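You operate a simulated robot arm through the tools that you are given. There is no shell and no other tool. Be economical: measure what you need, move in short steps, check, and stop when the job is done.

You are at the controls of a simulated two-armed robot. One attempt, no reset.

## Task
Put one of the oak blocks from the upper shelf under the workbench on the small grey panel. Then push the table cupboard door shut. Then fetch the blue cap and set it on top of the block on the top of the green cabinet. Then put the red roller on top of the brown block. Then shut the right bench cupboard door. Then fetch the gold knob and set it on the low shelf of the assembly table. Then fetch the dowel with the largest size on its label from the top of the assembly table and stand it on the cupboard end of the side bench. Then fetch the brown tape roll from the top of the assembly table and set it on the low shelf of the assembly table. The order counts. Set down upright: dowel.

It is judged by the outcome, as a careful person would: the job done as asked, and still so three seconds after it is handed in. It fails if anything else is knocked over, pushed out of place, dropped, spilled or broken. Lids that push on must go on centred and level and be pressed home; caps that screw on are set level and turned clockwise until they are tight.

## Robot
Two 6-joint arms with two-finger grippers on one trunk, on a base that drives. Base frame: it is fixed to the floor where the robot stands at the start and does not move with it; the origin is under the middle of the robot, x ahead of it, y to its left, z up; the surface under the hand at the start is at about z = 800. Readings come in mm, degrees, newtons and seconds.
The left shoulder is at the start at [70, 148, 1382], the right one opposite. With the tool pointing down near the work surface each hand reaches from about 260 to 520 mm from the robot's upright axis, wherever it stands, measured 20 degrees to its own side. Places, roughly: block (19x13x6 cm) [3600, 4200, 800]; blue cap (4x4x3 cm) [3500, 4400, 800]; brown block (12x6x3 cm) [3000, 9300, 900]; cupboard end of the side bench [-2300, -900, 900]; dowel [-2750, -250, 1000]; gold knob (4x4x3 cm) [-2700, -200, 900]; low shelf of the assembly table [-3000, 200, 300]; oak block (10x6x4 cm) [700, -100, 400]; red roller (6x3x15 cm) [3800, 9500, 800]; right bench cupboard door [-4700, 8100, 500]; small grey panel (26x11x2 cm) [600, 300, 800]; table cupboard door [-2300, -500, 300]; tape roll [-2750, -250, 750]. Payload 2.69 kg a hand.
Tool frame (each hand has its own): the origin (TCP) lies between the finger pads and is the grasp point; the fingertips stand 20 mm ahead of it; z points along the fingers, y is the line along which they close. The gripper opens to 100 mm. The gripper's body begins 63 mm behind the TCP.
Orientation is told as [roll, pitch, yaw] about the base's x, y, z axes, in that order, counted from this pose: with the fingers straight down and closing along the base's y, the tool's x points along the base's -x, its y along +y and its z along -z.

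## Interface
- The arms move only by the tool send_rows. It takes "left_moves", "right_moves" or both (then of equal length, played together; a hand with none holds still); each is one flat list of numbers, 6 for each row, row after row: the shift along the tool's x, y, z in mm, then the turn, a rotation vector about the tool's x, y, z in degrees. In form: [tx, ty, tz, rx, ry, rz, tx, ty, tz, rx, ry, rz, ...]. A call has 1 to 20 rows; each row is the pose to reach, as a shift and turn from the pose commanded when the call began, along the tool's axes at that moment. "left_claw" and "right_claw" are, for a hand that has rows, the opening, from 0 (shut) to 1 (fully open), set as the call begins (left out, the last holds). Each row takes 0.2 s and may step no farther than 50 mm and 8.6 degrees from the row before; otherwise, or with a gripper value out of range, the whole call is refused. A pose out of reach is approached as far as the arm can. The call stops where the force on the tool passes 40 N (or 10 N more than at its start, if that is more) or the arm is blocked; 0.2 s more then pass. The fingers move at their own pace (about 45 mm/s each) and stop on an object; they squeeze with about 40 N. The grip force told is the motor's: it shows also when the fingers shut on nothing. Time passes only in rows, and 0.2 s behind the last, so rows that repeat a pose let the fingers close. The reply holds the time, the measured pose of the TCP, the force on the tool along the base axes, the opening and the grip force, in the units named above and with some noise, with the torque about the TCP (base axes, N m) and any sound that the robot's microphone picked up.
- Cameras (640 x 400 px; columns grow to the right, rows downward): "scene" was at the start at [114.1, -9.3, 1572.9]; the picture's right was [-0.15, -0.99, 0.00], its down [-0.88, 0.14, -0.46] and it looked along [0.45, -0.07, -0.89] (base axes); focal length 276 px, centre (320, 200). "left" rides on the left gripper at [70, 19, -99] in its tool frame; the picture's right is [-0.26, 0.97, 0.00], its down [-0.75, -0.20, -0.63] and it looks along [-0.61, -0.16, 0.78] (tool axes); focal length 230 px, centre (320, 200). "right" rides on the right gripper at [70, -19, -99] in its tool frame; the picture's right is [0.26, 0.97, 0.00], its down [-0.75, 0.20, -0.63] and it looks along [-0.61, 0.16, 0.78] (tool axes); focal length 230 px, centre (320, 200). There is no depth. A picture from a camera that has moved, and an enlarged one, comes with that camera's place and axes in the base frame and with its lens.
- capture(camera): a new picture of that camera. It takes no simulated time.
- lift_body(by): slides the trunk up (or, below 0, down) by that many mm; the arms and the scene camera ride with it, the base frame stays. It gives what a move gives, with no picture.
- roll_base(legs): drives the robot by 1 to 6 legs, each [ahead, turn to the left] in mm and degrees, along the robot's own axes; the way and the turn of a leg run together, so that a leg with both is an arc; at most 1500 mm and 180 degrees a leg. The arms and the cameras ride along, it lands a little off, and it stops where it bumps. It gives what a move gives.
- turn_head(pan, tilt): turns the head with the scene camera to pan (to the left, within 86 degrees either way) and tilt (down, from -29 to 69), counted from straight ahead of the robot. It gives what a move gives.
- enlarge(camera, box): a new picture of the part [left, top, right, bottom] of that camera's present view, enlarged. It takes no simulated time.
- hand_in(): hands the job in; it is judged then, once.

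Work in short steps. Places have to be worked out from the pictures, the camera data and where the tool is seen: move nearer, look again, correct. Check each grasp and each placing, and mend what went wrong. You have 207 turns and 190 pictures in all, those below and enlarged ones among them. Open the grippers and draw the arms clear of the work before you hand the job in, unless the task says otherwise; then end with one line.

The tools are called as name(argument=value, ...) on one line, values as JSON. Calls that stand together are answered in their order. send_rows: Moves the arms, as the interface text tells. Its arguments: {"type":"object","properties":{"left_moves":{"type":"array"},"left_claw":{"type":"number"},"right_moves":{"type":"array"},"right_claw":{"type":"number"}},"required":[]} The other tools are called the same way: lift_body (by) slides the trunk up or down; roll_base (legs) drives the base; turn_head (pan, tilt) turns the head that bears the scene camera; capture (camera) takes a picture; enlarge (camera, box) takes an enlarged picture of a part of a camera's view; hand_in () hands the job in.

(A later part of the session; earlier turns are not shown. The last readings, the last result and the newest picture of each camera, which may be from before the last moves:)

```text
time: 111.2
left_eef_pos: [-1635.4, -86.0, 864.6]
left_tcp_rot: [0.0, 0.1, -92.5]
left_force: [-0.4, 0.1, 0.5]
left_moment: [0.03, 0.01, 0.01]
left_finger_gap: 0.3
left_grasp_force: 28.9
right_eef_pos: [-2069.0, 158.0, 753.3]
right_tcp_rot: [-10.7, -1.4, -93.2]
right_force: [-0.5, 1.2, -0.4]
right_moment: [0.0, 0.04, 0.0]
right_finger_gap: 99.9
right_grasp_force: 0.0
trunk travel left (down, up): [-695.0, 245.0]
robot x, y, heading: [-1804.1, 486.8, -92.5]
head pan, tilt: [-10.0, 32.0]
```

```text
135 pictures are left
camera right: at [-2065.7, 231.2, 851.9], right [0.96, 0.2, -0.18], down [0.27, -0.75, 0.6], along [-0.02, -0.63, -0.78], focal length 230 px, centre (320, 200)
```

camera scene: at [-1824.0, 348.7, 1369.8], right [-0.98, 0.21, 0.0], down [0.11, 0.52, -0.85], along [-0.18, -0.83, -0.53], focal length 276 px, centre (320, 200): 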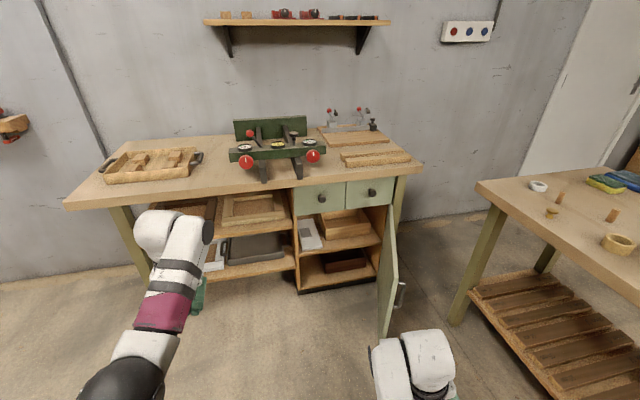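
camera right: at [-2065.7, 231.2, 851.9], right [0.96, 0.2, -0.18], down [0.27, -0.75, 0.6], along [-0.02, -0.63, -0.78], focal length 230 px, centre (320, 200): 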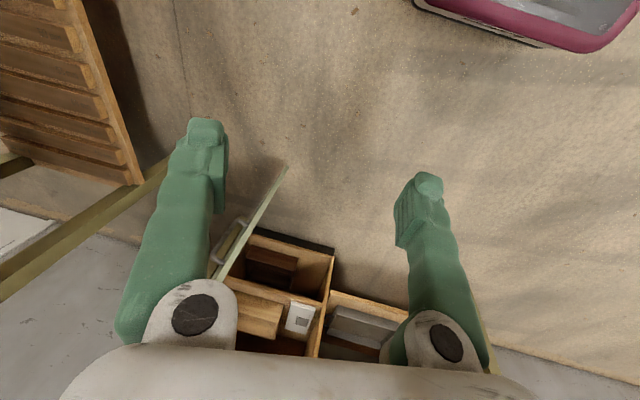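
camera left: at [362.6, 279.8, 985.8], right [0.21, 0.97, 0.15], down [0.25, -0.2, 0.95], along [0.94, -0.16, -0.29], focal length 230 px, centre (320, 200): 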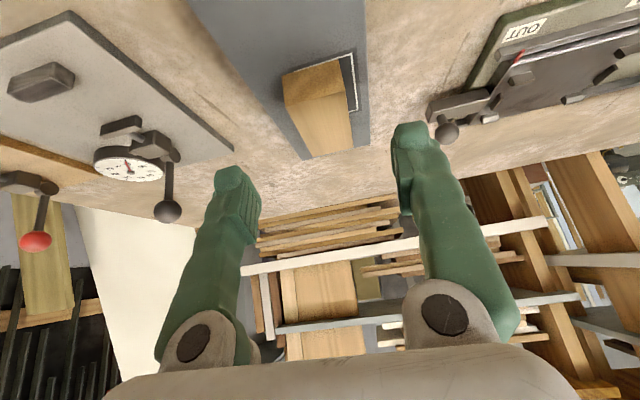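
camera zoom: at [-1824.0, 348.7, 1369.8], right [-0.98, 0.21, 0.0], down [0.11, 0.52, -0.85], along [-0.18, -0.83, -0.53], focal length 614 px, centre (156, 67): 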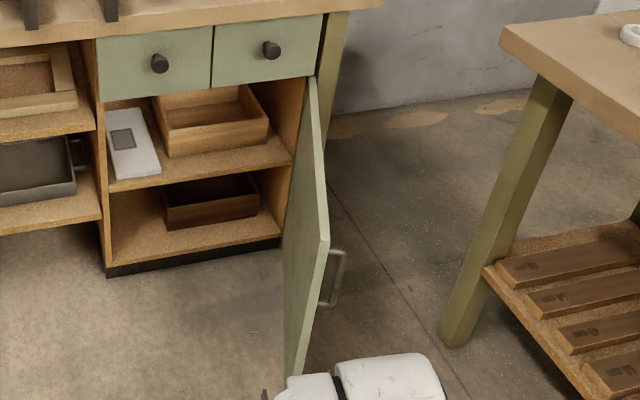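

Door: hinge ≈(−2425,−735), width ≈490, 68° open, free edge ≈(−2242,−268), top z≈605. I'll raise the trunk so the hands clear the table, then drive diagonally to stand before it.

lift_body(by=245)

roll_base(legs=[[0, -38.8], [448, 0], [0, 41.3]])

turn_head(pan=-20, tilt=55)

capture(camera="scene")

capture(camera="right")

```text
time: 113.7
left_eef_pos: [-1635.9, -86.4, 1109.1]
left_tcp_rot: [0.1, 0.1, -92.4]
left_force: [-0.5, -0.4, 0.3]
left_moment: [-0.01, 0.02, -0.03]
left_finger_gap: 0.0
left_grasp_force: 29.5
right_eef_pos: [-2068.3, 159.2, 998.2]
right_tcp_rot: [-10.6, -1.3, -93.1]
right_force: [0.0, -0.8, 0.4]
right_moment: [0.0, 0.01, -0.01]
right_finger_gap: 100.1
right_grasp_force: 0.0
trunk travel left (down, up): [-940.0, 0.0]
robot x, y, heading: [-1802.8, 486.9, -92.5]
head pan, tilt: [-10.0, 32.0]
```

```text
time: 120.2
left_eef_pos: [-1908.4, -412.5, 1109.8]
left_tcp_rot: [0.1, 0.0, -89.8]
left_force: [-0.6, 0.2, -0.1]
left_moment: [-0.02, -0.02, 0.04]
left_finger_gap: 0.3
left_grasp_force: 29.4
right_eef_pos: [-2352.7, -189.1, 998.6]
right_tcp_rot: [-10.6, -1.3, -90.3]
right_force: [0.3, -0.9, -1.0]
right_moment: [-0.02, 0.03, 0.02]
right_finger_gap: 100.1
right_grasp_force: 0.1
trunk travel left (down, up): [-940.0, 0.0]
robot x, y, heading: [-2106.2, 148.1, -89.8]
head pan, tilt: [-10.0, 32.0]
```

```text
time: 121.1
left_eef_pos: [-1907.6, -413.6, 1109.7]
left_tcp_rot: [0.0, 0.0, -89.7]
left_force: [1.0, -0.4, 0.3]
left_moment: [-0.02, 0.01, -0.02]
left_finger_gap: 0.0
left_grasp_force: 30.0
right_eef_pos: [-2352.8, -189.9, 997.9]
right_tcp_rot: [-10.6, -1.3, -90.3]
right_force: [-0.7, 0.4, -0.1]
right_moment: [0.02, 0.0, 0.01]
right_finger_gap: 100.1
right_grasp_force: 0.0
trunk travel left (down, up): [-940.0, 0.0]
robot x, y, heading: [-2106.1, 148.2, -89.8]
head pan, tilt: [-20.0, 55.0]
```

```text
134 pictures are left
camera scene: at [-2126.1, 32.0, 1582.0], right [-0.94, 0.34, 0.0], down [0.28, 0.77, -0.57], along [-0.19, -0.54, -0.82], focal length 276 px, centre (320, 200)
```

scene: 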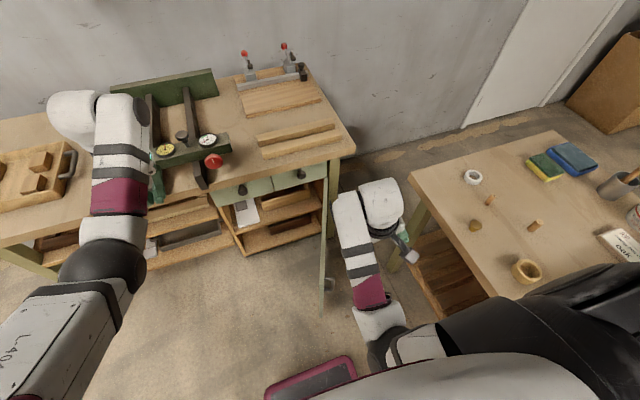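

```text
133 pictures are left
camera right: at [-2352.6, -117.3, 1097.0], right [0.95, 0.25, -0.18], down [0.31, -0.74, 0.6], along [0.01, -0.63, -0.78], focal length 230 px, centre (320, 200)
```

right: 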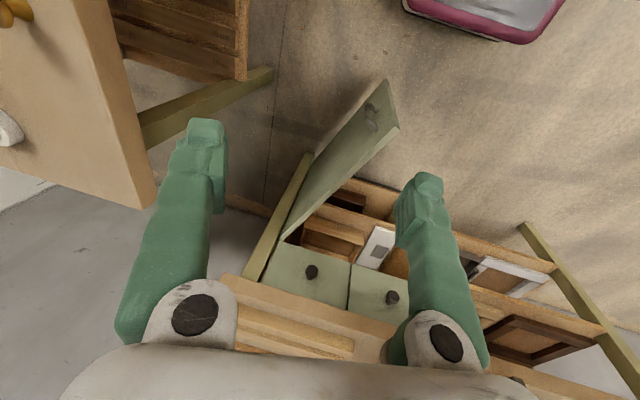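

The right hand is just beyond the door's outer side, and the path down is free. I'll lower the trunk so the right hand reaches z≈420, then look.

lift_body(by=-400)

lift_body(by=-170)

send_rows(right_moves=[0, 0, 0, -5, 0, 0, 0, 0, 0, -10, 0, 0, 0, 0, 0, -10, 0, 0, 0, 0, 0, -10, 0, 0, 0, 0, 0, -10, 0, 0, 0, 0, 0, -10, 0, 0], right_claw=0)

capture(camera="scene")

capture(camera="right")

```text
time: 124.9
left_eef_pos: [-1907.8, -412.5, 709.7]
left_tcp_rot: [0.1, 0.0, -89.7]
left_force: [0.3, -0.2, 0.0]
left_moment: [0.02, 0.01, 0.01]
left_finger_gap: 0.1
left_grasp_force: 29.6
right_eef_pos: [-2352.6, -190.6, 599.5]
right_tcp_rot: [-10.5, -1.2, -90.3]
right_force: [-0.1, 0.3, 0.5]
right_moment: [-0.03, 0.02, 0.01]
right_finger_gap: 100.0
right_grasp_force: 0.1
trunk travel left (down, up): [-540.0, 400.0]
robot x, y, heading: [-2105.3, 148.9, -89.7]
head pan, tilt: [-20.0, 55.0]
```

```text
time: 126.8
left_eef_pos: [-1907.3, -413.4, 539.1]
left_tcp_rot: [0.1, -0.1, -89.7]
left_force: [0.1, -0.2, -0.3]
left_moment: [0.0, 0.02, 0.01]
left_finger_gap: 0.0
left_grasp_force: 29.7
right_eef_pos: [-2352.2, -190.0, 428.2]
right_tcp_rot: [-10.6, -1.4, -90.4]
right_force: [0.1, -0.1, -1.1]
right_moment: [0.01, 0.01, 0.0]
right_finger_gap: 100.2
right_grasp_force: 0.0
trunk travel left (down, up): [-370.0, 570.0]
robot x, y, heading: [-2102.2, 151.2, -89.5]
head pan, tilt: [-20.0, 55.0]
```

```text
time: 128.2
left_eef_pos: [-1908.0, -413.6, 538.7]
left_tcp_rot: [0.0, 0.0, -89.7]
left_force: [-0.6, 0.1, -0.1]
left_moment: [0.02, -0.02, 0.03]
left_finger_gap: 0.0
left_grasp_force: 29.6
right_eef_pos: [-2348.9, -191.1, 403.4]
right_tcp_rot: [-0.6, -1.4, -90.3]
right_force: [-0.1, 0.1, -0.3]
right_moment: [0.0, 0.01, 0.02]
right_finger_gap: 0.0
right_grasp_force: 19.5
right hand out of reach, approached as far as the arm can: row 1, 2, 3, 4, 5, 6
trunk travel left (down, up): [-370.0, 570.0]
robot x, y, heading: [-2100.5, 148.0, -89.7]
head pan, tilt: [-20.0, 55.0]
```

```text
132 pictures are left
camera scene: at [-2126.5, 32.2, 1012.0], right [-0.94, 0.34, 0.0], down [0.28, 0.77, -0.57], along [-0.19, -0.54, -0.82], focal length 276 px, centre (320, 200)
```

scene: 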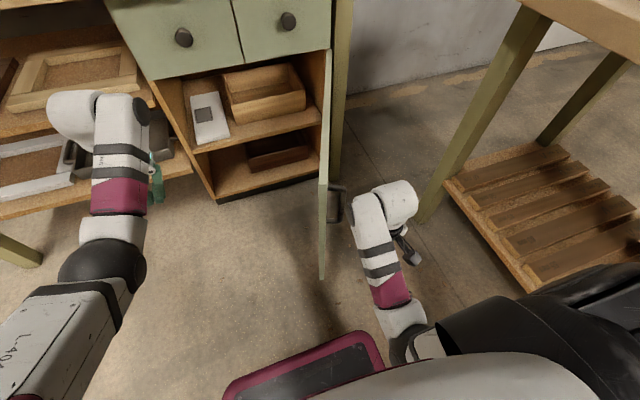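

```text
131 pictures are left
camera right: at [-2365.9, -118.4, 500.5], right [0.97, 0.25, -0.02], down [0.2, -0.74, 0.65], along [0.15, -0.63, -0.76], focal length 230 px, centre (320, 200)
```

right: 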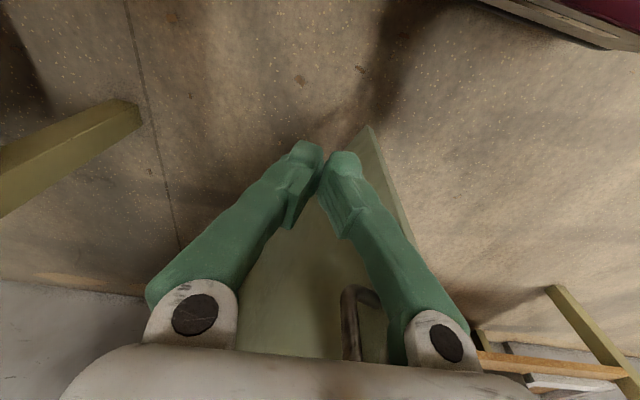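

The right hand is north-west of the door's free edge, at the outer side. I'll lower 130 more, shift the left hand out of the door's swing, and drive 170 forward.

lift_body(by=-130)

send_rows(left_moves=[0, 40, 0, 0, 0, 0, 0, 80, 0, 0, 0, 0, 0, 120, 0, 0, 0, 0])

roll_base(legs=[[170, 0]])

capture(camera="scene")

```text
time: 129.8
left_eef_pos: [-1908.1, -413.5, 409.4]
left_tcp_rot: [0.1, 0.1, -89.7]
left_force: [1.1, -1.1, 0.0]
left_moment: [-0.02, 0.04, -0.01]
left_finger_gap: 0.1
left_grasp_force: 29.8
right_eef_pos: [-2347.8, -191.3, 272.5]
right_tcp_rot: [-0.6, -1.3, -90.3]
right_force: [0.4, -0.4, 0.4]
right_moment: [-0.03, -0.02, 0.01]
right_finger_gap: 0.1
right_grasp_force: 29.5
trunk travel left (down, up): [-240.0, 700.0]
robot x, y, heading: [-2101.6, 148.1, -90.1]
head pan, tilt: [-20.0, 55.0]
```

```text
time: 130.6
left_eef_pos: [-1786.4, -411.5, 408.1]
left_tcp_rot: [0.0, 0.0, -89.7]
left_force: [0.7, -1.1, -0.6]
left_moment: [0.0, 0.03, -0.02]
left_finger_gap: 0.0
left_grasp_force: 29.6
right_eef_pos: [-2348.4, -191.2, 273.5]
right_tcp_rot: [-0.6, -1.4, -90.4]
right_force: [0.8, -0.1, 0.3]
right_moment: [-0.02, 0.0, 0.0]
right_finger_gap: 0.2
right_grasp_force: 29.4
trunk travel left (down, up): [-240.0, 700.0]
robot x, y, heading: [-2101.7, 150.7, -89.6]
head pan, tilt: [-20.0, 55.0]
```

```text
time: 131.7
left_eef_pos: [-1786.1, -486.9, 411.8]
left_tcp_rot: [-0.1, -0.4, -89.9]
left_force: [0.0, -0.3, 0.8]
left_moment: [0.02, 0.0, -0.01]
left_finger_gap: 0.0
left_grasp_force: 29.8
right_eef_pos: [-2345.2, -253.4, 272.9]
right_tcp_rot: [0.0, -1.3, -91.3]
right_force: [0.0, -0.2, -0.6]
right_moment: [-0.05, -0.02, 0.0]
right_finger_gap: 0.0
right_grasp_force: 29.3
trunk travel left (down, up): [-240.0, 700.0]
robot x, y, heading: [-2105.9, 75.8, -90.1]
head pan, tilt: [-20.0, 55.0]
stopped in leg 1: the robot was blocked; the commanded pose is now the measured one
```

```text
130 pictures are left
camera scene: at [-2124.5, -38.0, 883.2], right [-0.94, 0.34, 0.0], down [0.28, 0.76, -0.58], along [-0.2, -0.55, -0.81], focal length 276 px, centre (320, 200)
```

scene: 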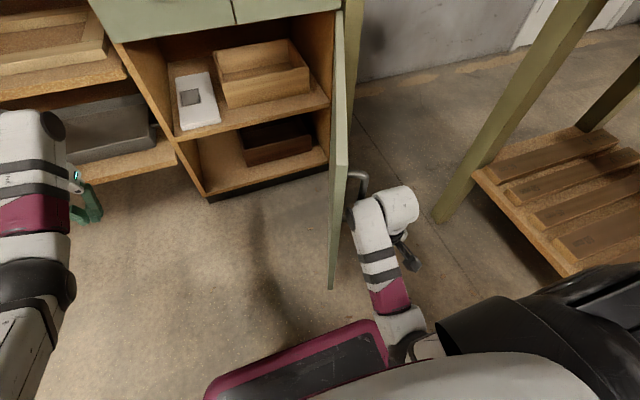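

The forward drive stopped: the right wrist met the door handle. Now I'll sweep the right hand toward +x with the arm to swing the door.

send_rows(right_moves=[0, 20, 0, 0, 0, 0, 0, 40, 0, 0, 0, 0, 0, 60, 0, 0, 0, 0, 0, 80, 0, 0, 0, 0, 0, 100, 0, 0, 0, 0, 0, 120, 0, 0, 0, 0])

capture(camera="scene")

```text
time: 132.7
left_eef_pos: [-1788.2, -489.9, 408.0]
left_tcp_rot: [0.0, -0.1, -89.8]
left_force: [-0.1, 0.4, 0.2]
left_moment: [0.03, 0.03, -0.02]
left_finger_gap: 0.0
left_grasp_force: 30.0
right_eef_pos: [-2352.9, -257.9, 269.3]
right_tcp_rot: [-10.2, -0.7, -91.3]
right_force: [-0.1, -0.2, -0.3]
right_moment: [0.01, -0.01, 0.01]
right_finger_gap: 0.1
right_grasp_force: 29.2
right hand out of reach, approached as far as the arm can: row 4
trunk travel left (down, up): [-240.0, 700.0]
robot x, y, heading: [-2103.1, 71.2, -89.9]
head pan, tilt: [-20.0, 55.0]
stopped in row 4 (right hand): the arm was blocked; the commanded pose is now the measured one
```

```text
129 pictures are left
camera scene: at [-2126.5, -45.6, 881.9], right [-0.94, 0.34, 0.0], down [0.28, 0.77, -0.57], along [-0.2, -0.54, -0.82], focal length 276 px, centre (320, 200)
```

scene: 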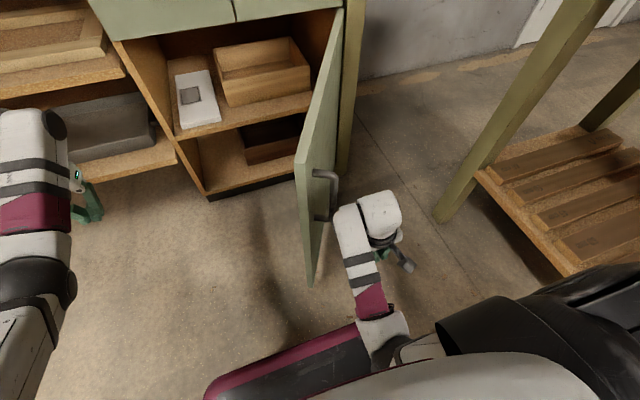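

The door has swung a little. Turning the robot left will sweep the right hand and carry the door on.

roll_base(legs=[[0, 25]])

capture(camera="scene")

```text
time: 134.3
left_eef_pos: [-1579.2, -304.3, 407.8]
left_tcp_rot: [0.0, 0.1, -64.8]
left_force: [-0.3, -0.5, 0.5]
left_moment: [0.0, 0.01, -0.05]
left_finger_gap: 0.0
left_grasp_force: 29.4
right_eef_pos: [-2189.9, -333.2, 269.0]
right_tcp_rot: [-10.2, -0.6, -66.4]
right_force: [0.0, -1.2, 0.2]
right_moment: [-0.03, 0.01, -0.01]
right_finger_gap: 0.0
right_grasp_force: 29.8
trunk travel left (down, up): [-240.0, 700.0]
robot x, y, heading: [-2103.3, 72.7, -65.0]
head pan, tilt: [-20.0, 55.0]
```

```text
128 pictures are left
camera scene: at [-2074.2, -44.9, 882.0], right [-1.0, -0.09, 0.0], down [-0.07, 0.82, -0.57], along [0.05, -0.57, -0.82], focal length 276 px, centre (320, 200)
```

scene: 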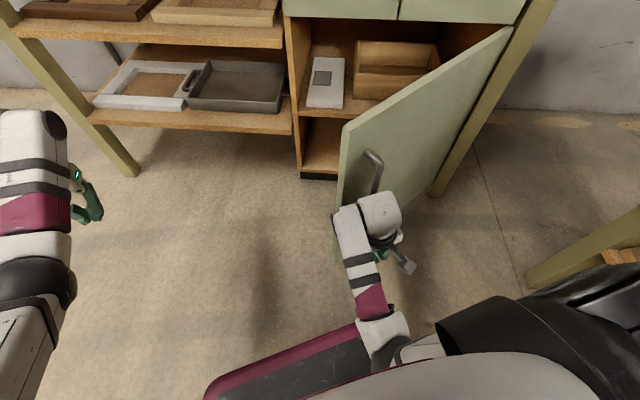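

The door is now ~40° open. I'll drive ahead 160 mm to keep pushing it shut.

roll_base(legs=[[160, 0]])

capture(camera="scene")

```text
time: 135.8
left_eef_pos: [-1508.3, -448.2, 408.1]
left_tcp_rot: [-0.1, 0.0, -64.4]
left_force: [-0.6, 0.0, 0.3]
left_moment: [0.0, -0.02, 0.01]
left_finger_gap: 0.1
left_grasp_force: 29.6
right_eef_pos: [-2119.5, -480.7, 269.4]
right_tcp_rot: [-10.2, -0.6, -66.0]
right_force: [0.6, -0.6, 0.5]
right_moment: [0.02, -0.01, 0.0]
right_finger_gap: 0.1
right_grasp_force: 29.2
trunk travel left (down, up): [-240.0, 700.0]
robot x, y, heading: [-2033.3, -79.0, -64.9]
head pan, tilt: [-20.0, 55.0]
```

```text
127 pictures are left
camera scene: at [-2003.9, -193.1, 881.9], right [-1.0, -0.09, 0.0], down [-0.08, 0.82, -0.57], along [0.05, -0.57, -0.82], focal length 276 px, centre (320, 200)
```

scene: 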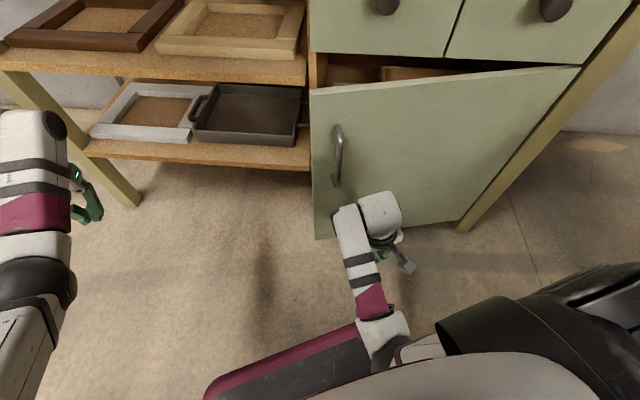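

Nearly shut. Driving 60 mm more.

roll_base(legs=[[60, 0]])

capture(camera="scene")

```text
time: 136.8
left_eef_pos: [-1480.5, -502.3, 407.1]
left_tcp_rot: [0.0, 0.1, -64.3]
left_force: [0.3, -0.5, -0.5]
left_moment: [0.03, -0.01, 0.01]
left_finger_gap: 0.0
left_grasp_force: 29.2
right_eef_pos: [-2092.2, -534.5, 267.8]
right_tcp_rot: [-10.3, -0.6, -65.8]
right_force: [0.3, -0.3, 0.5]
right_moment: [0.02, 0.0, -0.02]
right_finger_gap: 0.1
right_grasp_force: 29.8
trunk travel left (down, up): [-240.0, 700.0]
robot x, y, heading: [-2008.0, -130.1, -64.6]
head pan, tilt: [-20.0, 55.0]
```

```text
126 pictures are left
camera scene: at [-1977.8, -247.3, 881.9], right [-1.0, -0.1, 0.0], down [-0.08, 0.82, -0.57], along [0.05, -0.57, -0.82], focal length 276 px, centre (320, 200)
```

scene: 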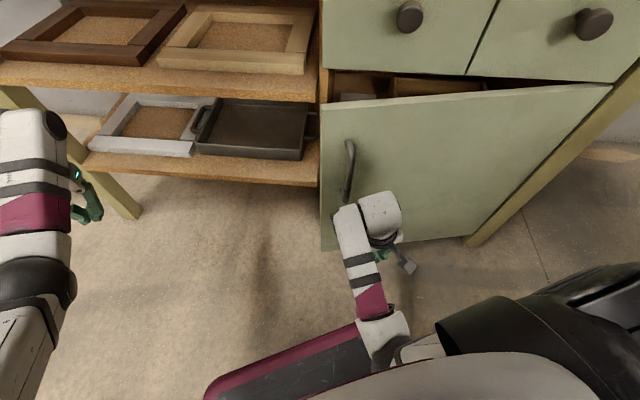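

Not contacting quite yet at the door; another 80 mm.

roll_base(legs=[[80, 0]])

capture(camera="scene")

```text
time: 137.8
left_eef_pos: [-1447.0, -574.0, 406.8]
left_tcp_rot: [0.0, 0.1, -64.3]
left_force: [-0.3, -0.1, -0.2]
left_moment: [-0.02, -0.04, 0.0]
left_finger_gap: 0.0
left_grasp_force: 29.8
right_eef_pos: [-2057.8, -606.2, 268.8]
right_tcp_rot: [-10.3, -0.5, -65.7]
right_force: [0.1, 0.1, -0.1]
right_moment: [0.01, 0.03, -0.03]
right_finger_gap: 0.3
right_grasp_force: 29.3
trunk travel left (down, up): [-240.0, 700.0]
robot x, y, heading: [-1973.5, -202.2, -64.4]
head pan, tilt: [-20.0, 55.0]
```

```text
125 pictures are left
camera scene: at [-1943.7, -318.9, 881.9], right [-1.0, -0.1, 0.0], down [-0.08, 0.82, -0.57], along [0.05, -0.57, -0.82], focal length 276 px, centre (320, 200)
```

scene: 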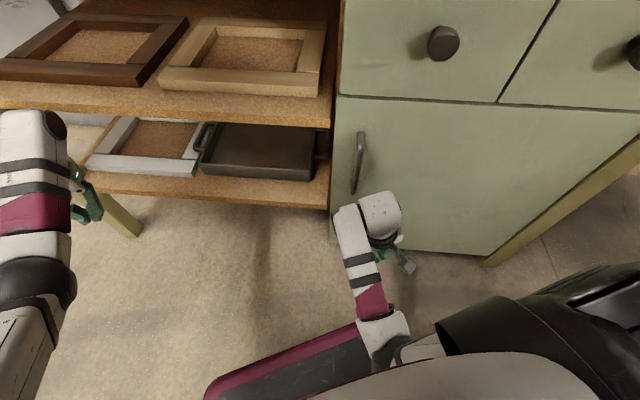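

The door looks closed; zooming at its edge to check it is flush.

enlarge(camera="scene", box=[300, 60, 492, 180])

```text
3.33 times, centred on (396, 120) of scene
camera zoom: at [-1943.7, -318.9, 881.9], right [-1.0, -0.1, 0.0], down [-0.08, 0.82, -0.57], along [0.05, -0.57, -0.82], focal length 920 px, centre (67, 467)
```

zoom: 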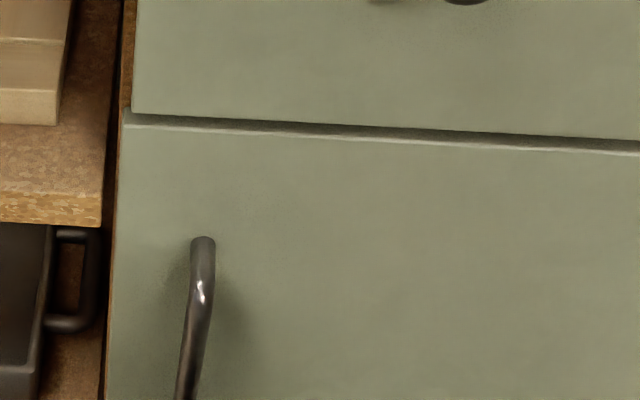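

It may still be a few mm proud; I'll nudge 20 mm more (it stops on contact).

roll_base(legs=[[20, 0]])

enlarge(camera="scene", box=[300, 60, 492, 180])

```text
time: 138.6
left_eef_pos: [-1438.0, -590.7, 408.8]
left_tcp_rot: [0.0, 0.1, -64.3]
left_force: [0.6, 0.2, -0.1]
left_moment: [0.04, -0.02, -0.01]
left_finger_gap: 0.0
left_grasp_force: 29.4
right_eef_pos: [-2050.8, -624.5, 268.4]
right_tcp_rot: [-10.3, -0.6, -65.9]
right_force: [0.5, 0.5, 0.3]
right_moment: [-0.01, -0.04, 0.0]
right_finger_gap: 0.0
right_grasp_force: 29.5
trunk travel left (down, up): [-240.0, 700.0]
robot x, y, heading: [-1966.0, -220.5, -64.7]
head pan, tilt: [-20.0, 55.0]
```

```text
3.33 times, centred on (396, 120) of scene
camera zoom: at [-1935.2, -336.6, 881.9], right [-1.0, -0.1, 0.0], down [-0.08, 0.82, -0.57], along [0.05, -0.57, -0.82], focal length 920 px, centre (67, 467)
```

zoom: 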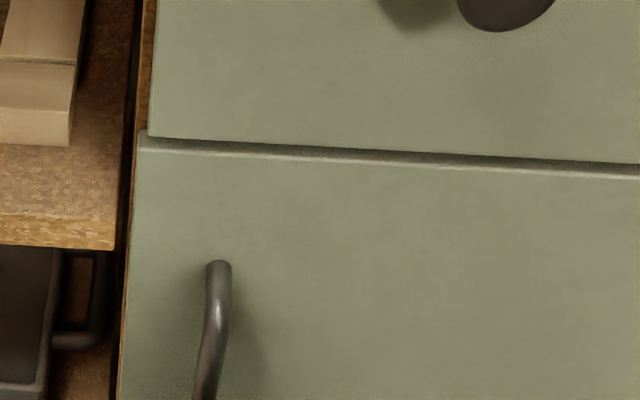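

The gap hasn't changed; I'll push on until contact to be sure.

roll_base(legs=[[40, 0]])

enlarge(camera="scene", box=[300, 60, 492, 180])

```text
time: 139.7
left_eef_pos: [-1421.1, -627.3, 409.5]
left_tcp_rot: [-0.1, -0.2, -64.4]
left_force: [0.0, 0.1, 0.1]
left_moment: [-0.01, -0.02, 0.03]
left_finger_gap: 0.0
left_grasp_force: 29.5
right_eef_pos: [-2035.3, -656.4, 267.8]
right_tcp_rot: [-10.4, -0.4, -66.2]
right_force: [-0.7, 0.8, 0.4]
right_moment: [-0.01, -0.01, -0.01]
right_finger_gap: 0.2
right_grasp_force: 29.3
trunk travel left (down, up): [-240.0, 700.0]
robot x, y, heading: [-1944.6, -253.5, -64.6]
head pan, tilt: [-20.0, 55.0]
stopped in leg 1: the robot was blocked; the commanded pose is now the measured one
```

```text
3.33 times, centred on (396, 120) of scene
camera zoom: at [-1917.8, -370.8, 882.4], right [-1.0, -0.09, 0.0], down [-0.08, 0.81, -0.58], along [0.05, -0.57, -0.82], focal length 920 px, centre (67, 467)
```

zoom: 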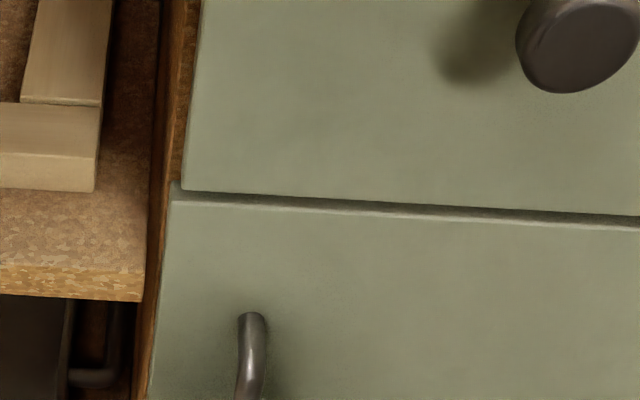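

Blocked against the closed door — shut. Now I'll back off, raise the trunk and survey toward the green cabinet.

roll_base(legs=[[-450, 0], [0, 110]])

lift_body(by=400)

lift_body(by=250)

turn_head(pan=0, tilt=12)

capture(camera="scene")

```text
time: 146.9
left_eef_pos: [-1957.5, 765.8, 408.4]
left_tcp_rot: [-0.1, 0.1, 44.5]
left_force: [0.7, 0.4, -0.2]
left_moment: [0.0, -0.01, 0.0]
left_finger_gap: 0.1
left_grasp_force: 29.3
right_eef_pos: [-1731.6, 193.6, 265.0]
right_tcp_rot: [-10.3, 0.0, 42.9]
right_force: [0.5, 0.3, 0.2]
right_moment: [-0.02, 0.02, -0.02]
right_finger_gap: 0.0
right_grasp_force: 29.9
trunk travel left (down, up): [-240.0, 700.0]
robot x, y, heading: [-2136.7, 145.7, 44.4]
head pan, tilt: [-20.0, 55.0]
```

```text
time: 150.8
left_eef_pos: [-1956.7, 764.6, 807.4]
left_tcp_rot: [-0.1, -0.1, 44.5]
left_force: [0.2, 0.0, -0.1]
left_moment: [-0.01, 0.01, -0.03]
left_finger_gap: 0.1
left_grasp_force: 30.1
right_eef_pos: [-1731.2, 192.9, 665.3]
right_tcp_rot: [-10.3, 0.0, 42.7]
right_force: [0.4, 0.1, -0.3]
right_moment: [0.01, 0.02, 0.01]
right_finger_gap: 0.0
right_grasp_force: 29.3
trunk travel left (down, up): [-640.0, 300.0]
robot x, y, heading: [-2139.6, 149.0, 44.4]
head pan, tilt: [-20.0, 55.0]
```

```text
time: 153.3
left_eef_pos: [-1958.1, 765.2, 1058.3]
left_tcp_rot: [-0.2, 0.0, 44.5]
left_force: [-0.2, -0.6, 0.9]
left_moment: [0.01, -0.01, 0.0]
left_finger_gap: 0.0
left_grasp_force: 29.5
right_eef_pos: [-1731.1, 193.8, 915.5]
right_tcp_rot: [-10.3, -0.1, 42.8]
right_force: [0.1, 0.3, 0.6]
right_moment: [-0.02, 0.05, 0.01]
right_finger_gap: 0.3
right_grasp_force: 29.2
trunk travel left (down, up): [-890.0, 50.0]
robot x, y, heading: [-2139.1, 144.5, 44.4]
head pan, tilt: [-20.0, 55.0]
```

```text
time: 154.4
left_eef_pos: [-1958.7, 765.8, 1058.0]
left_tcp_rot: [-0.1, 0.0, 44.5]
left_force: [0.5, 0.5, -0.1]
left_moment: [0.01, -0.02, 0.0]
left_finger_gap: 0.2
left_grasp_force: 29.0
right_eef_pos: [-1731.6, 193.5, 914.7]
right_tcp_rot: [-10.4, 0.0, 42.8]
right_force: [-0.1, -0.9, -0.2]
right_moment: [0.01, 0.0, 0.0]
right_finger_gap: 0.0
right_grasp_force: 29.8
trunk travel left (down, up): [-890.0, 50.0]
robot x, y, heading: [-2138.1, 150.5, 44.3]
head pan, tilt: [0.0, 12.0]
```

```text
121 pictures are left
camera scene: at [-2035.4, 247.9, 1597.0], right [0.7, -0.72, 0.0], down [-0.15, -0.15, -0.98], along [0.7, 0.68, -0.21], focal length 276 px, centre (320, 200)
```

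scene: 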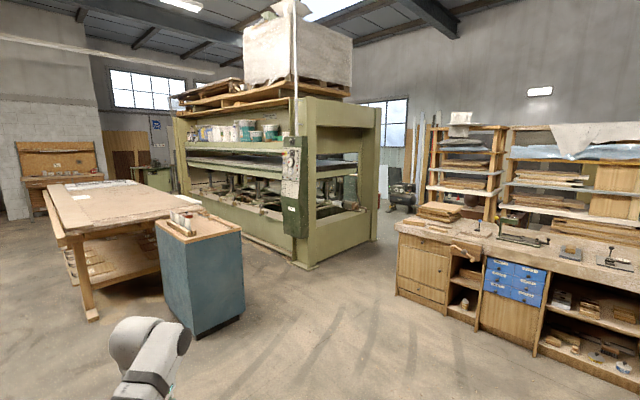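

The passage runs between the big press (y>2600) and the bench end (y<1540). I'll drive along heading 44° to about (−230,2010) and turn to face +x.

roll_base(legs=[[1350, 0], [1300, 0], [0, -44]])

capture(camera="scene")

```text
time: 169.2
left_eef_pos: [346.0, 2214.0, 1057.7]
left_tcp_rot: [0.0, 0.0, -3.2]
left_force: [-1.2, 0.2, 0.0]
left_moment: [0.0, 0.03, 0.04]
left_finger_gap: 0.2
left_grasp_force: 29.8
right_eef_pos: [75.9, 1663.7, 916.6]
right_tcp_rot: [-10.3, -0.1, -4.8]
right_force: [-0.3, 0.0, 0.1]
right_moment: [0.01, 0.01, -0.01]
right_finger_gap: 0.1
right_grasp_force: 29.5
trunk travel left (down, up): [-890.0, 50.0]
robot x, y, heading: [-235.8, 1934.5, -3.4]
head pan, tilt: [0.0, 12.0]
```

```text
120 pictures are left
camera scene: at [-89.5, 1925.4, 1597.1], right [-0.06, -1.0, 0.0], down [-0.21, 0.01, -0.98], along [0.98, -0.06, -0.21], focal length 276 px, centre (320, 200)
```

scene: 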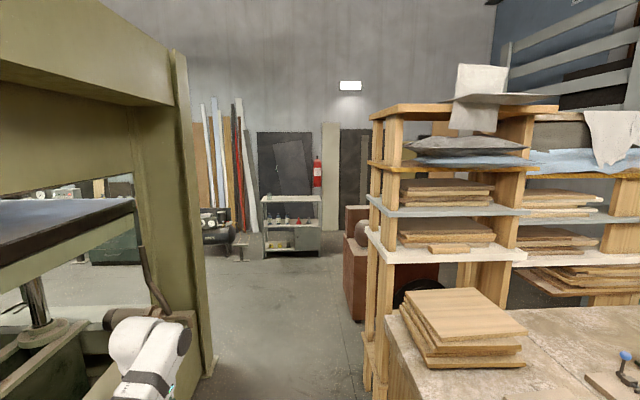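

Corridor is y 1510–2590. I'll drive to about (2300,2150).

roll_base(legs=[[0, 8.3], [1300, 0], [1245, 0], [0, 50]])

capture(camera="scene")

```text
time: 184.5
left_eef_pos: [2317.2, 2878.1, 1058.4]
left_tcp_rot: [0.0, 0.0, 57.8]
left_force: [-0.9, 0.0, 0.2]
left_moment: [-0.01, 0.01, 0.0]
left_finger_gap: 0.0
left_grasp_force: 30.0
right_eef_pos: [2668.9, 2373.7, 916.7]
right_tcp_rot: [-10.3, 0.0, 56.2]
right_force: [0.0, -0.4, -0.7]
right_moment: [0.0, 0.0, 0.01]
right_finger_gap: 0.0
right_grasp_force: 29.6
trunk travel left (down, up): [-890.0, 50.0]
robot x, y, heading: [2282.2, 2232.9, 57.5]
head pan, tilt: [0.0, 12.0]
```

```text
119 pictures are left
camera scene: at [2360.7, 2355.9, 1597.1], right [0.84, -0.54, 0.0], down [-0.11, -0.18, -0.98], along [0.52, 0.83, -0.21], focal length 276 px, centre (320, 200)
```

scene: 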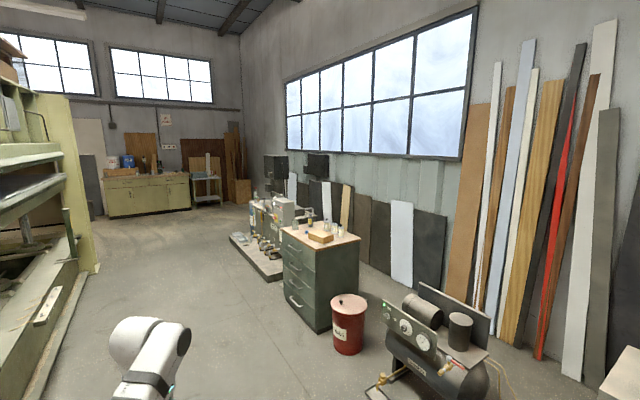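

The green cabinet is at about (3470–4085, 4140–4720), with drawers facing −x. Zooming on its top before moving.

enlarge(camera="scene", box=[256, 200, 384, 280])

roll_base(legs=[[0, 17], [1000, 0], [1050, 0], [0, -74.5]])

turn_head(pan=0, tilt=40)

capture(camera="scene")

```text
5.00 times, centred on (320, 240) of scene
camera zoom: at [2360.7, 2355.9, 1597.1], right [0.84, -0.54, 0.0], down [-0.11, -0.18, -0.98], along [0.52, 0.83, -0.21], focal length 1381 px, centre (320, 0)
```

zoom: 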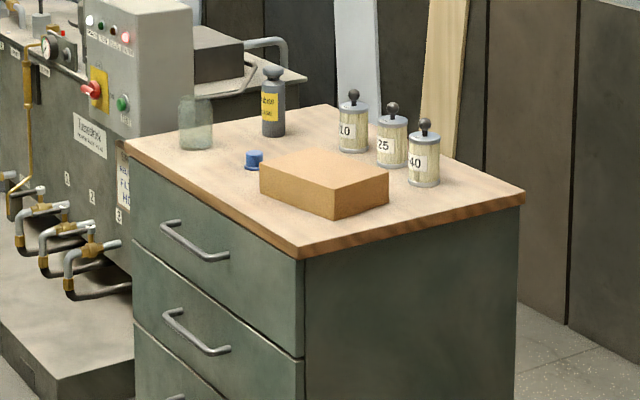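

```text
time: 198.8
left_eef_pos: [3413.4, 4517.8, 1058.3]
left_tcp_rot: [-0.1, 0.1, 0.4]
left_force: [-0.2, 0.0, -0.6]
left_moment: [-0.01, 0.0, 0.03]
left_finger_gap: 0.0
left_grasp_force: 29.3
right_eef_pos: [3177.6, 3950.9, 917.5]
right_tcp_rot: [-10.3, -0.1, -1.1]
right_force: [0.3, 0.3, -0.2]
right_moment: [0.02, 0.01, 0.02]
right_finger_gap: 0.1
right_grasp_force: 29.3
trunk travel left (down, up): [-890.0, 50.0]
robot x, y, heading: [2847.9, 4200.4, 0.3]
head pan, tilt: [0.0, 12.0]
```

```text
time: 199.8
left_eef_pos: [3414.3, 4516.7, 1058.2]
left_tcp_rot: [0.0, 0.0, 0.3]
left_force: [0.4, -0.2, 0.0]
left_moment: [0.01, -0.05, -0.01]
left_finger_gap: 0.0
left_grasp_force: 29.2
right_eef_pos: [3178.5, 3950.7, 916.7]
right_tcp_rot: [-10.4, 0.0, -1.2]
right_force: [-0.4, -0.7, -0.1]
right_moment: [0.03, -0.03, 0.0]
right_finger_gap: 0.0
right_grasp_force: 29.1
trunk travel left (down, up): [-890.0, 50.0]
robot x, y, heading: [2851.7, 4201.5, -0.0]
head pan, tilt: [0.0, 40.0]
```

```text
117 pictures are left
camera scene: at [2988.6, 4201.3, 1552.7], right [0.0, -1.0, 0.0], down [-0.64, 0.0, -0.77], along [0.77, 0.0, -0.64], focal length 276 px, centre (320, 200)
```

scene: 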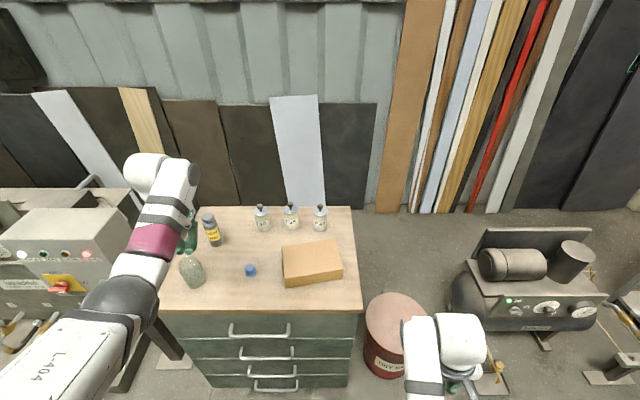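

Cap ≈(3522,4422), block centre ≈(3530,4230). I'll drive 190 mm nearer, then bring the left hand over the cap, opened moderately.

roll_base(legs=[[190, 0]])

send_rows(left_moves=[20, -24, 0, 0, 0, 0, 40, -48, 0, 0, 0, 0, 60, -72, 0, 0, 0, 0, 80, -95, 0, 0, 0, 0, 80, -95, 0, 0, 0, 0], left_claw=0.7)

capture(camera="left")

capture(camera="scene")

```text
time: 201.3
left_eef_pos: [3602.3, 4515.9, 1060.2]
left_tcp_rot: [-0.1, -0.1, 0.1]
left_force: [-0.6, -0.2, 0.0]
left_moment: [-0.03, -0.01, -0.02]
left_finger_gap: 0.0
left_grasp_force: 29.8
right_eef_pos: [3365.0, 3949.2, 917.3]
right_tcp_rot: [-10.2, -0.4, -1.4]
right_force: [-1.1, -0.8, 0.6]
right_moment: [0.0, 0.0, -0.02]
right_finger_gap: 0.0
right_grasp_force: 29.6
trunk travel left (down, up): [-890.0, 50.0]
robot x, y, heading: [3046.7, 4203.2, -0.0]
head pan, tilt: [0.0, 40.0]
```

```text
time: 202.5
left_eef_pos: [3567.7, 4423.0, 1008.5]
left_tcp_rot: [0.0, -0.1, 0.1]
left_force: [-0.1, -0.2, 0.1]
left_moment: [0.02, 0.02, -0.01]
left_finger_gap: 70.0
left_grasp_force: 0.1
left hand out of reach, approached as far as the arm can: row 1, 2, 3, 4, 5
right_eef_pos: [3366.3, 3949.0, 916.6]
right_tcp_rot: [-10.3, -0.2, -1.4]
right_force: [-0.1, -0.2, -0.2]
right_moment: [-0.03, 0.0, -0.02]
right_finger_gap: 0.0
right_grasp_force: 29.3
trunk travel left (down, up): [-890.0, 50.0]
robot x, y, heading: [3042.2, 4199.1, 0.1]
head pan, tilt: [0.0, 40.0]
```

```text
116 pictures are left
camera left: at [3497.4, 4441.2, 1107.5], right [0.26, 0.97, 0.0], down [0.75, -0.2, 0.63], along [0.61, -0.16, -0.78], focal length 230 px, centre (320, 200)
```

left: 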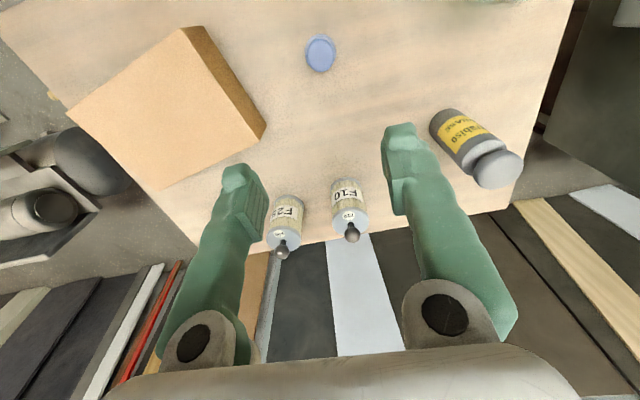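

```text
115 pictures are left
camera scene: at [3178.4, 4200.9, 1552.7], right [0.0, -1.0, 0.0], down [-0.64, 0.0, -0.77], along [0.77, 0.0, -0.64], focal length 276 px, centre (320, 200)
```

scene: 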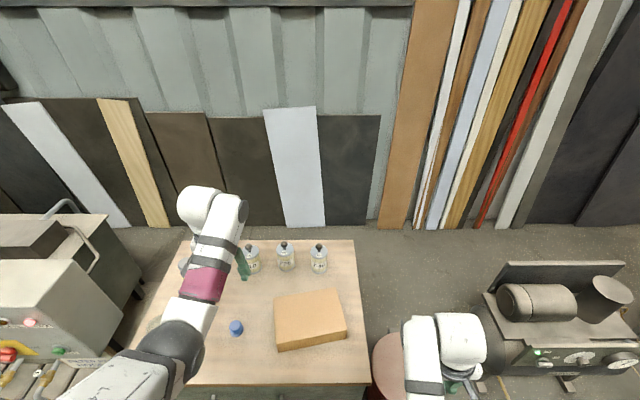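

Cap ≈(3529,4430) by both cameras. I'll back 40 mm, then lower toward it and check.

roll_base(legs=[[-38, 0]])

lift_body(by=-120)

capture(camera="left")

```text
time: 203.4
left_eef_pos: [3535.5, 4422.5, 1004.4]
left_tcp_rot: [-0.1, 0.4, 0.2]
left_force: [0.8, 0.2, 0.0]
left_moment: [-0.01, 0.05, -0.03]
left_finger_gap: 70.0
left_grasp_force: 0.1
right_eef_pos: [3335.9, 3948.6, 915.4]
right_tcp_rot: [-10.3, 0.4, -1.4]
right_force: [0.7, -1.0, -0.4]
right_moment: [0.0, 0.06, 0.0]
right_finger_gap: 0.3
right_grasp_force: 29.5
trunk travel left (down, up): [-890.0, 50.0]
robot x, y, heading: [3006.8, 4201.5, 0.2]
head pan, tilt: [0.0, 40.0]
```

```text
time: 204.9
left_eef_pos: [3527.6, 4422.8, 887.9]
left_tcp_rot: [0.0, 0.0, 0.1]
left_force: [-0.2, -0.8, 0.1]
left_moment: [-0.03, -0.02, 0.01]
left_finger_gap: 70.0
left_grasp_force: 0.0
right_eef_pos: [3329.2, 3949.8, 796.2]
right_tcp_rot: [-10.3, -0.2, -1.4]
right_force: [0.8, -0.3, -0.1]
right_moment: [0.02, -0.01, 0.01]
right_finger_gap: 0.0
right_grasp_force: 29.2
trunk travel left (down, up): [-770.0, 170.0]
robot x, y, heading: [3004.9, 4199.4, -0.2]
head pan, tilt: [0.0, 40.0]
```

```text
114 pictures are left
camera left: at [3458.6, 4441.7, 987.5], right [0.26, 0.97, 0.0], down [0.75, -0.2, 0.63], along [0.61, -0.16, -0.78], focal length 230 px, centre (320, 200)
```

left: 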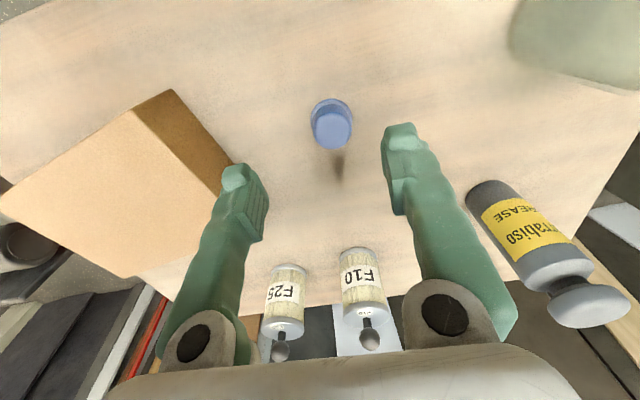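

Cap top at (3523,4434). I'll correct laterally, then lower the trunk 63 mm and close on it.

send_rows(left_moves=[4, 10, 0, 0, 0, 0, 4, 10, 0, 0, 0, 0])

lift_body(by=-62)

capture(camera="left")

```text
time: 205.5
left_eef_pos: [3525.9, 4432.6, 887.8]
left_tcp_rot: [-0.1, -0.1, 0.2]
left_force: [-0.7, 0.5, 0.0]
left_moment: [-0.01, -0.01, -0.03]
left_finger_gap: 70.0
left_grasp_force: 0.1
right_eef_pos: [3329.4, 3948.9, 796.4]
right_tcp_rot: [-10.3, 0.0, -1.4]
right_force: [-0.8, 0.5, 0.6]
right_moment: [-0.04, 0.0, -0.02]
right_finger_gap: 0.0
right_grasp_force: 29.5
trunk travel left (down, up): [-770.0, 170.0]
robot x, y, heading: [3005.4, 4201.4, -0.2]
head pan, tilt: [0.0, 40.0]
```

```text
time: 206.5
left_eef_pos: [3527.7, 4434.1, 825.0]
left_tcp_rot: [0.1, -0.2, 0.2]
left_force: [0.1, 0.3, -0.4]
left_moment: [0.0, 0.03, 0.0]
left_finger_gap: 69.9
left_grasp_force: 0.2
right_eef_pos: [3328.8, 3948.9, 734.4]
right_tcp_rot: [-10.2, -0.2, -1.5]
right_force: [-0.6, 0.8, -1.0]
right_moment: [0.02, 0.02, -0.02]
right_finger_gap: 0.0
right_grasp_force: 29.7
trunk travel left (down, up): [-708.0, 232.0]
robot x, y, heading: [3003.9, 4200.1, -0.1]
head pan, tilt: [0.0, 40.0]
```

```text
113 pictures are left
camera left: at [3457.0, 4451.9, 923.6], right [0.26, 0.97, 0.0], down [0.75, -0.2, 0.63], along [0.61, -0.16, -0.78], focal length 230 px, centre (320, 200)
```

left: 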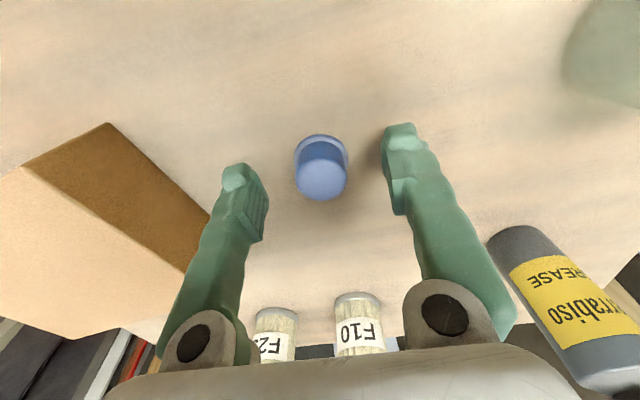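

The cap lies between the fingers at TCP height. Closing.

send_rows(left_moves=[0, 0, 0, 0, 0, 0, 0, 0, 0, 0, 0, 0, 0, 0, 0, 0, 0, 0, 0, 0, 0, 0, 0, 0, 0, 0, 0, 0, 0, 0, 0, 0, 0, 0, 0, 0], left_claw=0)

lift_body(by=85)

capture(camera="left")

```text
time: 207.9
left_eef_pos: [3525.3, 4432.3, 826.9]
left_tcp_rot: [0.0, -0.1, 0.1]
left_force: [-1.6, -2.3, 7.0]
left_moment: [-0.02, 0.03, -0.01]
left_finger_gap: 6.0
left_grasp_force: 30.2
right_eef_pos: [3327.4, 3948.8, 734.1]
right_tcp_rot: [-10.2, -0.2, -1.4]
right_force: [0.0, -0.8, 0.5]
right_moment: [0.0, -0.03, -0.03]
right_finger_gap: 0.1
right_grasp_force: 29.1
trunk travel left (down, up): [-708.0, 232.0]
robot x, y, heading: [3003.1, 4199.3, 0.1]
head pan, tilt: [0.0, 40.0]
```

```text
time: 209.2
left_eef_pos: [3526.8, 4431.9, 910.3]
left_tcp_rot: [0.0, -0.1, 0.2]
left_force: [-0.9, 0.6, 0.9]
left_moment: [-0.04, 0.02, 0.01]
left_finger_gap: 0.0
left_grasp_force: 29.4
right_eef_pos: [3328.3, 3948.7, 819.8]
right_tcp_rot: [-10.3, 0.0, -1.4]
right_force: [-0.1, -0.2, -0.9]
right_moment: [0.0, 0.0, 0.01]
right_finger_gap: 0.0
right_grasp_force: 29.2
trunk travel left (down, up): [-793.0, 147.0]
robot x, y, heading: [3006.0, 4200.5, -0.1]
head pan, tilt: [0.0, 40.0]
```

```text
112 pictures are left
camera left: at [3457.1, 4451.8, 1008.5], right [0.26, 0.97, 0.0], down [0.75, -0.2, 0.63], along [0.61, -0.16, -0.78], focal length 230 px, centre (320, 200)
```

left: 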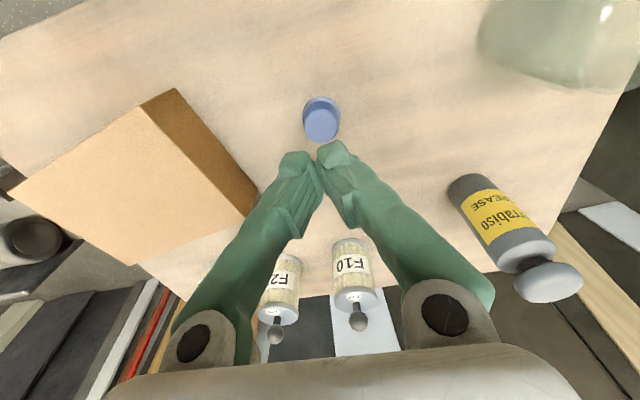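

The fingers slipped off the cap's top; it's still upright at (3525,4434), so I need to grip lower. I'll open, lower again and feel for the tabletop.

send_rows(left_moves=[0, 0, 0, 0, 0, 0, 0, 0, 0, 0, 0, 0, 0, 0, 0, 0, 0, 0, 0, 0, 0, 0, 0, 0], left_claw=0.7)

lift_body(by=-85)

send_rows(left_moves=[0, 0, 3, 0, 0, 0, 0, 0, 6, 0, 0, 0, 0, 0, 6, 0, 0, 0])

send_rows(left_moves=[0, 0, 2, 0, 0, 0, 0, 0, 4, 0, 0, 0, 0, 0, 4, 0, 0, 0])

send_rows(left_moves=[0, 0, 2, 0, 0, 0, 0, 0, 4, 0, 0, 0, 0, 0, 4, 0, 0, 0])

```text
time: 210.2
left_eef_pos: [3526.9, 4432.6, 910.0]
left_tcp_rot: [0.0, -0.1, 0.2]
left_force: [1.1, 0.1, 0.1]
left_moment: [-0.01, 0.03, 0.0]
left_finger_gap: 70.1
left_grasp_force: 0.0
right_eef_pos: [3329.0, 3948.5, 818.9]
right_tcp_rot: [-10.3, -0.2, -1.5]
right_force: [0.6, -0.2, 0.0]
right_moment: [0.02, 0.01, -0.02]
right_finger_gap: 0.0
right_grasp_force: 29.4
trunk travel left (down, up): [-793.0, 147.0]
robot x, y, heading: [3002.7, 4202.3, 0.1]
head pan, tilt: [0.0, 40.0]
```

```text
time: 211.4
left_eef_pos: [3526.3, 4433.1, 824.5]
left_tcp_rot: [0.1, -0.1, 0.2]
left_force: [-1.0, -0.9, 0.6]
left_moment: [0.02, -0.01, 0.0]
left_finger_gap: 69.8
left_grasp_force: 0.1
right_eef_pos: [3327.9, 3948.8, 734.9]
right_tcp_rot: [-10.3, -0.2, -1.3]
right_force: [0.0, 0.2, -0.3]
right_moment: [0.01, 0.01, -0.02]
right_finger_gap: 0.0
right_grasp_force: 29.4
trunk travel left (down, up): [-708.0, 232.0]
robot x, y, heading: [3005.1, 4202.9, 0.1]
head pan, tilt: [0.0, 40.0]
```

```text
time: 212.2
left_eef_pos: [3526.3, 4433.3, 820.1]
left_tcp_rot: [0.1, -0.2, 0.2]
left_force: [-0.1, 0.4, -0.1]
left_moment: [-0.01, -0.02, -0.02]
left_finger_gap: 70.2
left_grasp_force: 0.0
right_eef_pos: [3328.9, 3948.8, 733.9]
right_tcp_rot: [-10.3, -0.2, -1.4]
right_force: [0.3, -0.4, 0.0]
right_moment: [0.03, -0.02, -0.01]
right_finger_gap: 0.0
right_grasp_force: 29.5
trunk travel left (down, up): [-708.0, 232.0]
robot x, y, heading: [3005.5, 4197.8, 0.0]
head pan, tilt: [0.0, 40.0]
```

```text
time: 213.0
left_eef_pos: [3527.6, 4432.8, 814.7]
left_tcp_rot: [-0.1, 0.1, 0.2]
left_force: [-0.2, 0.8, -0.8]
left_moment: [-0.03, 0.0, 0.03]
left_finger_gap: 69.9
left_grasp_force: 0.2
right_eef_pos: [3329.2, 3948.7, 734.7]
right_tcp_rot: [-10.4, -0.1, -1.4]
right_force: [1.0, 0.9, 0.7]
right_moment: [0.01, -0.04, 0.02]
right_finger_gap: 0.0
right_grasp_force: 29.2
trunk travel left (down, up): [-708.0, 232.0]
robot x, y, heading: [3001.4, 4202.5, -0.1]
head pan, tilt: [0.0, 40.0]
```

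```text
time: 213.8
left_eef_pos: [3527.6, 4432.9, 811.3]
left_tcp_rot: [0.0, 0.0, 0.2]
left_force: [0.3, -0.6, 0.0]
left_moment: [0.04, 0.01, -0.02]
left_finger_gap: 70.2
left_grasp_force: 0.1
right_eef_pos: [3330.1, 3949.6, 734.1]
right_tcp_rot: [-10.3, -0.1, -1.4]
right_force: [-0.5, 0.2, -0.4]
right_moment: [-0.01, 0.04, -0.01]
right_finger_gap: 0.4
right_grasp_force: 29.5
trunk travel left (down, up): [-708.0, 232.0]
robot x, y, heading: [3007.2, 4204.0, -0.3]
head pan, tilt: [0.0, 40.0]
```

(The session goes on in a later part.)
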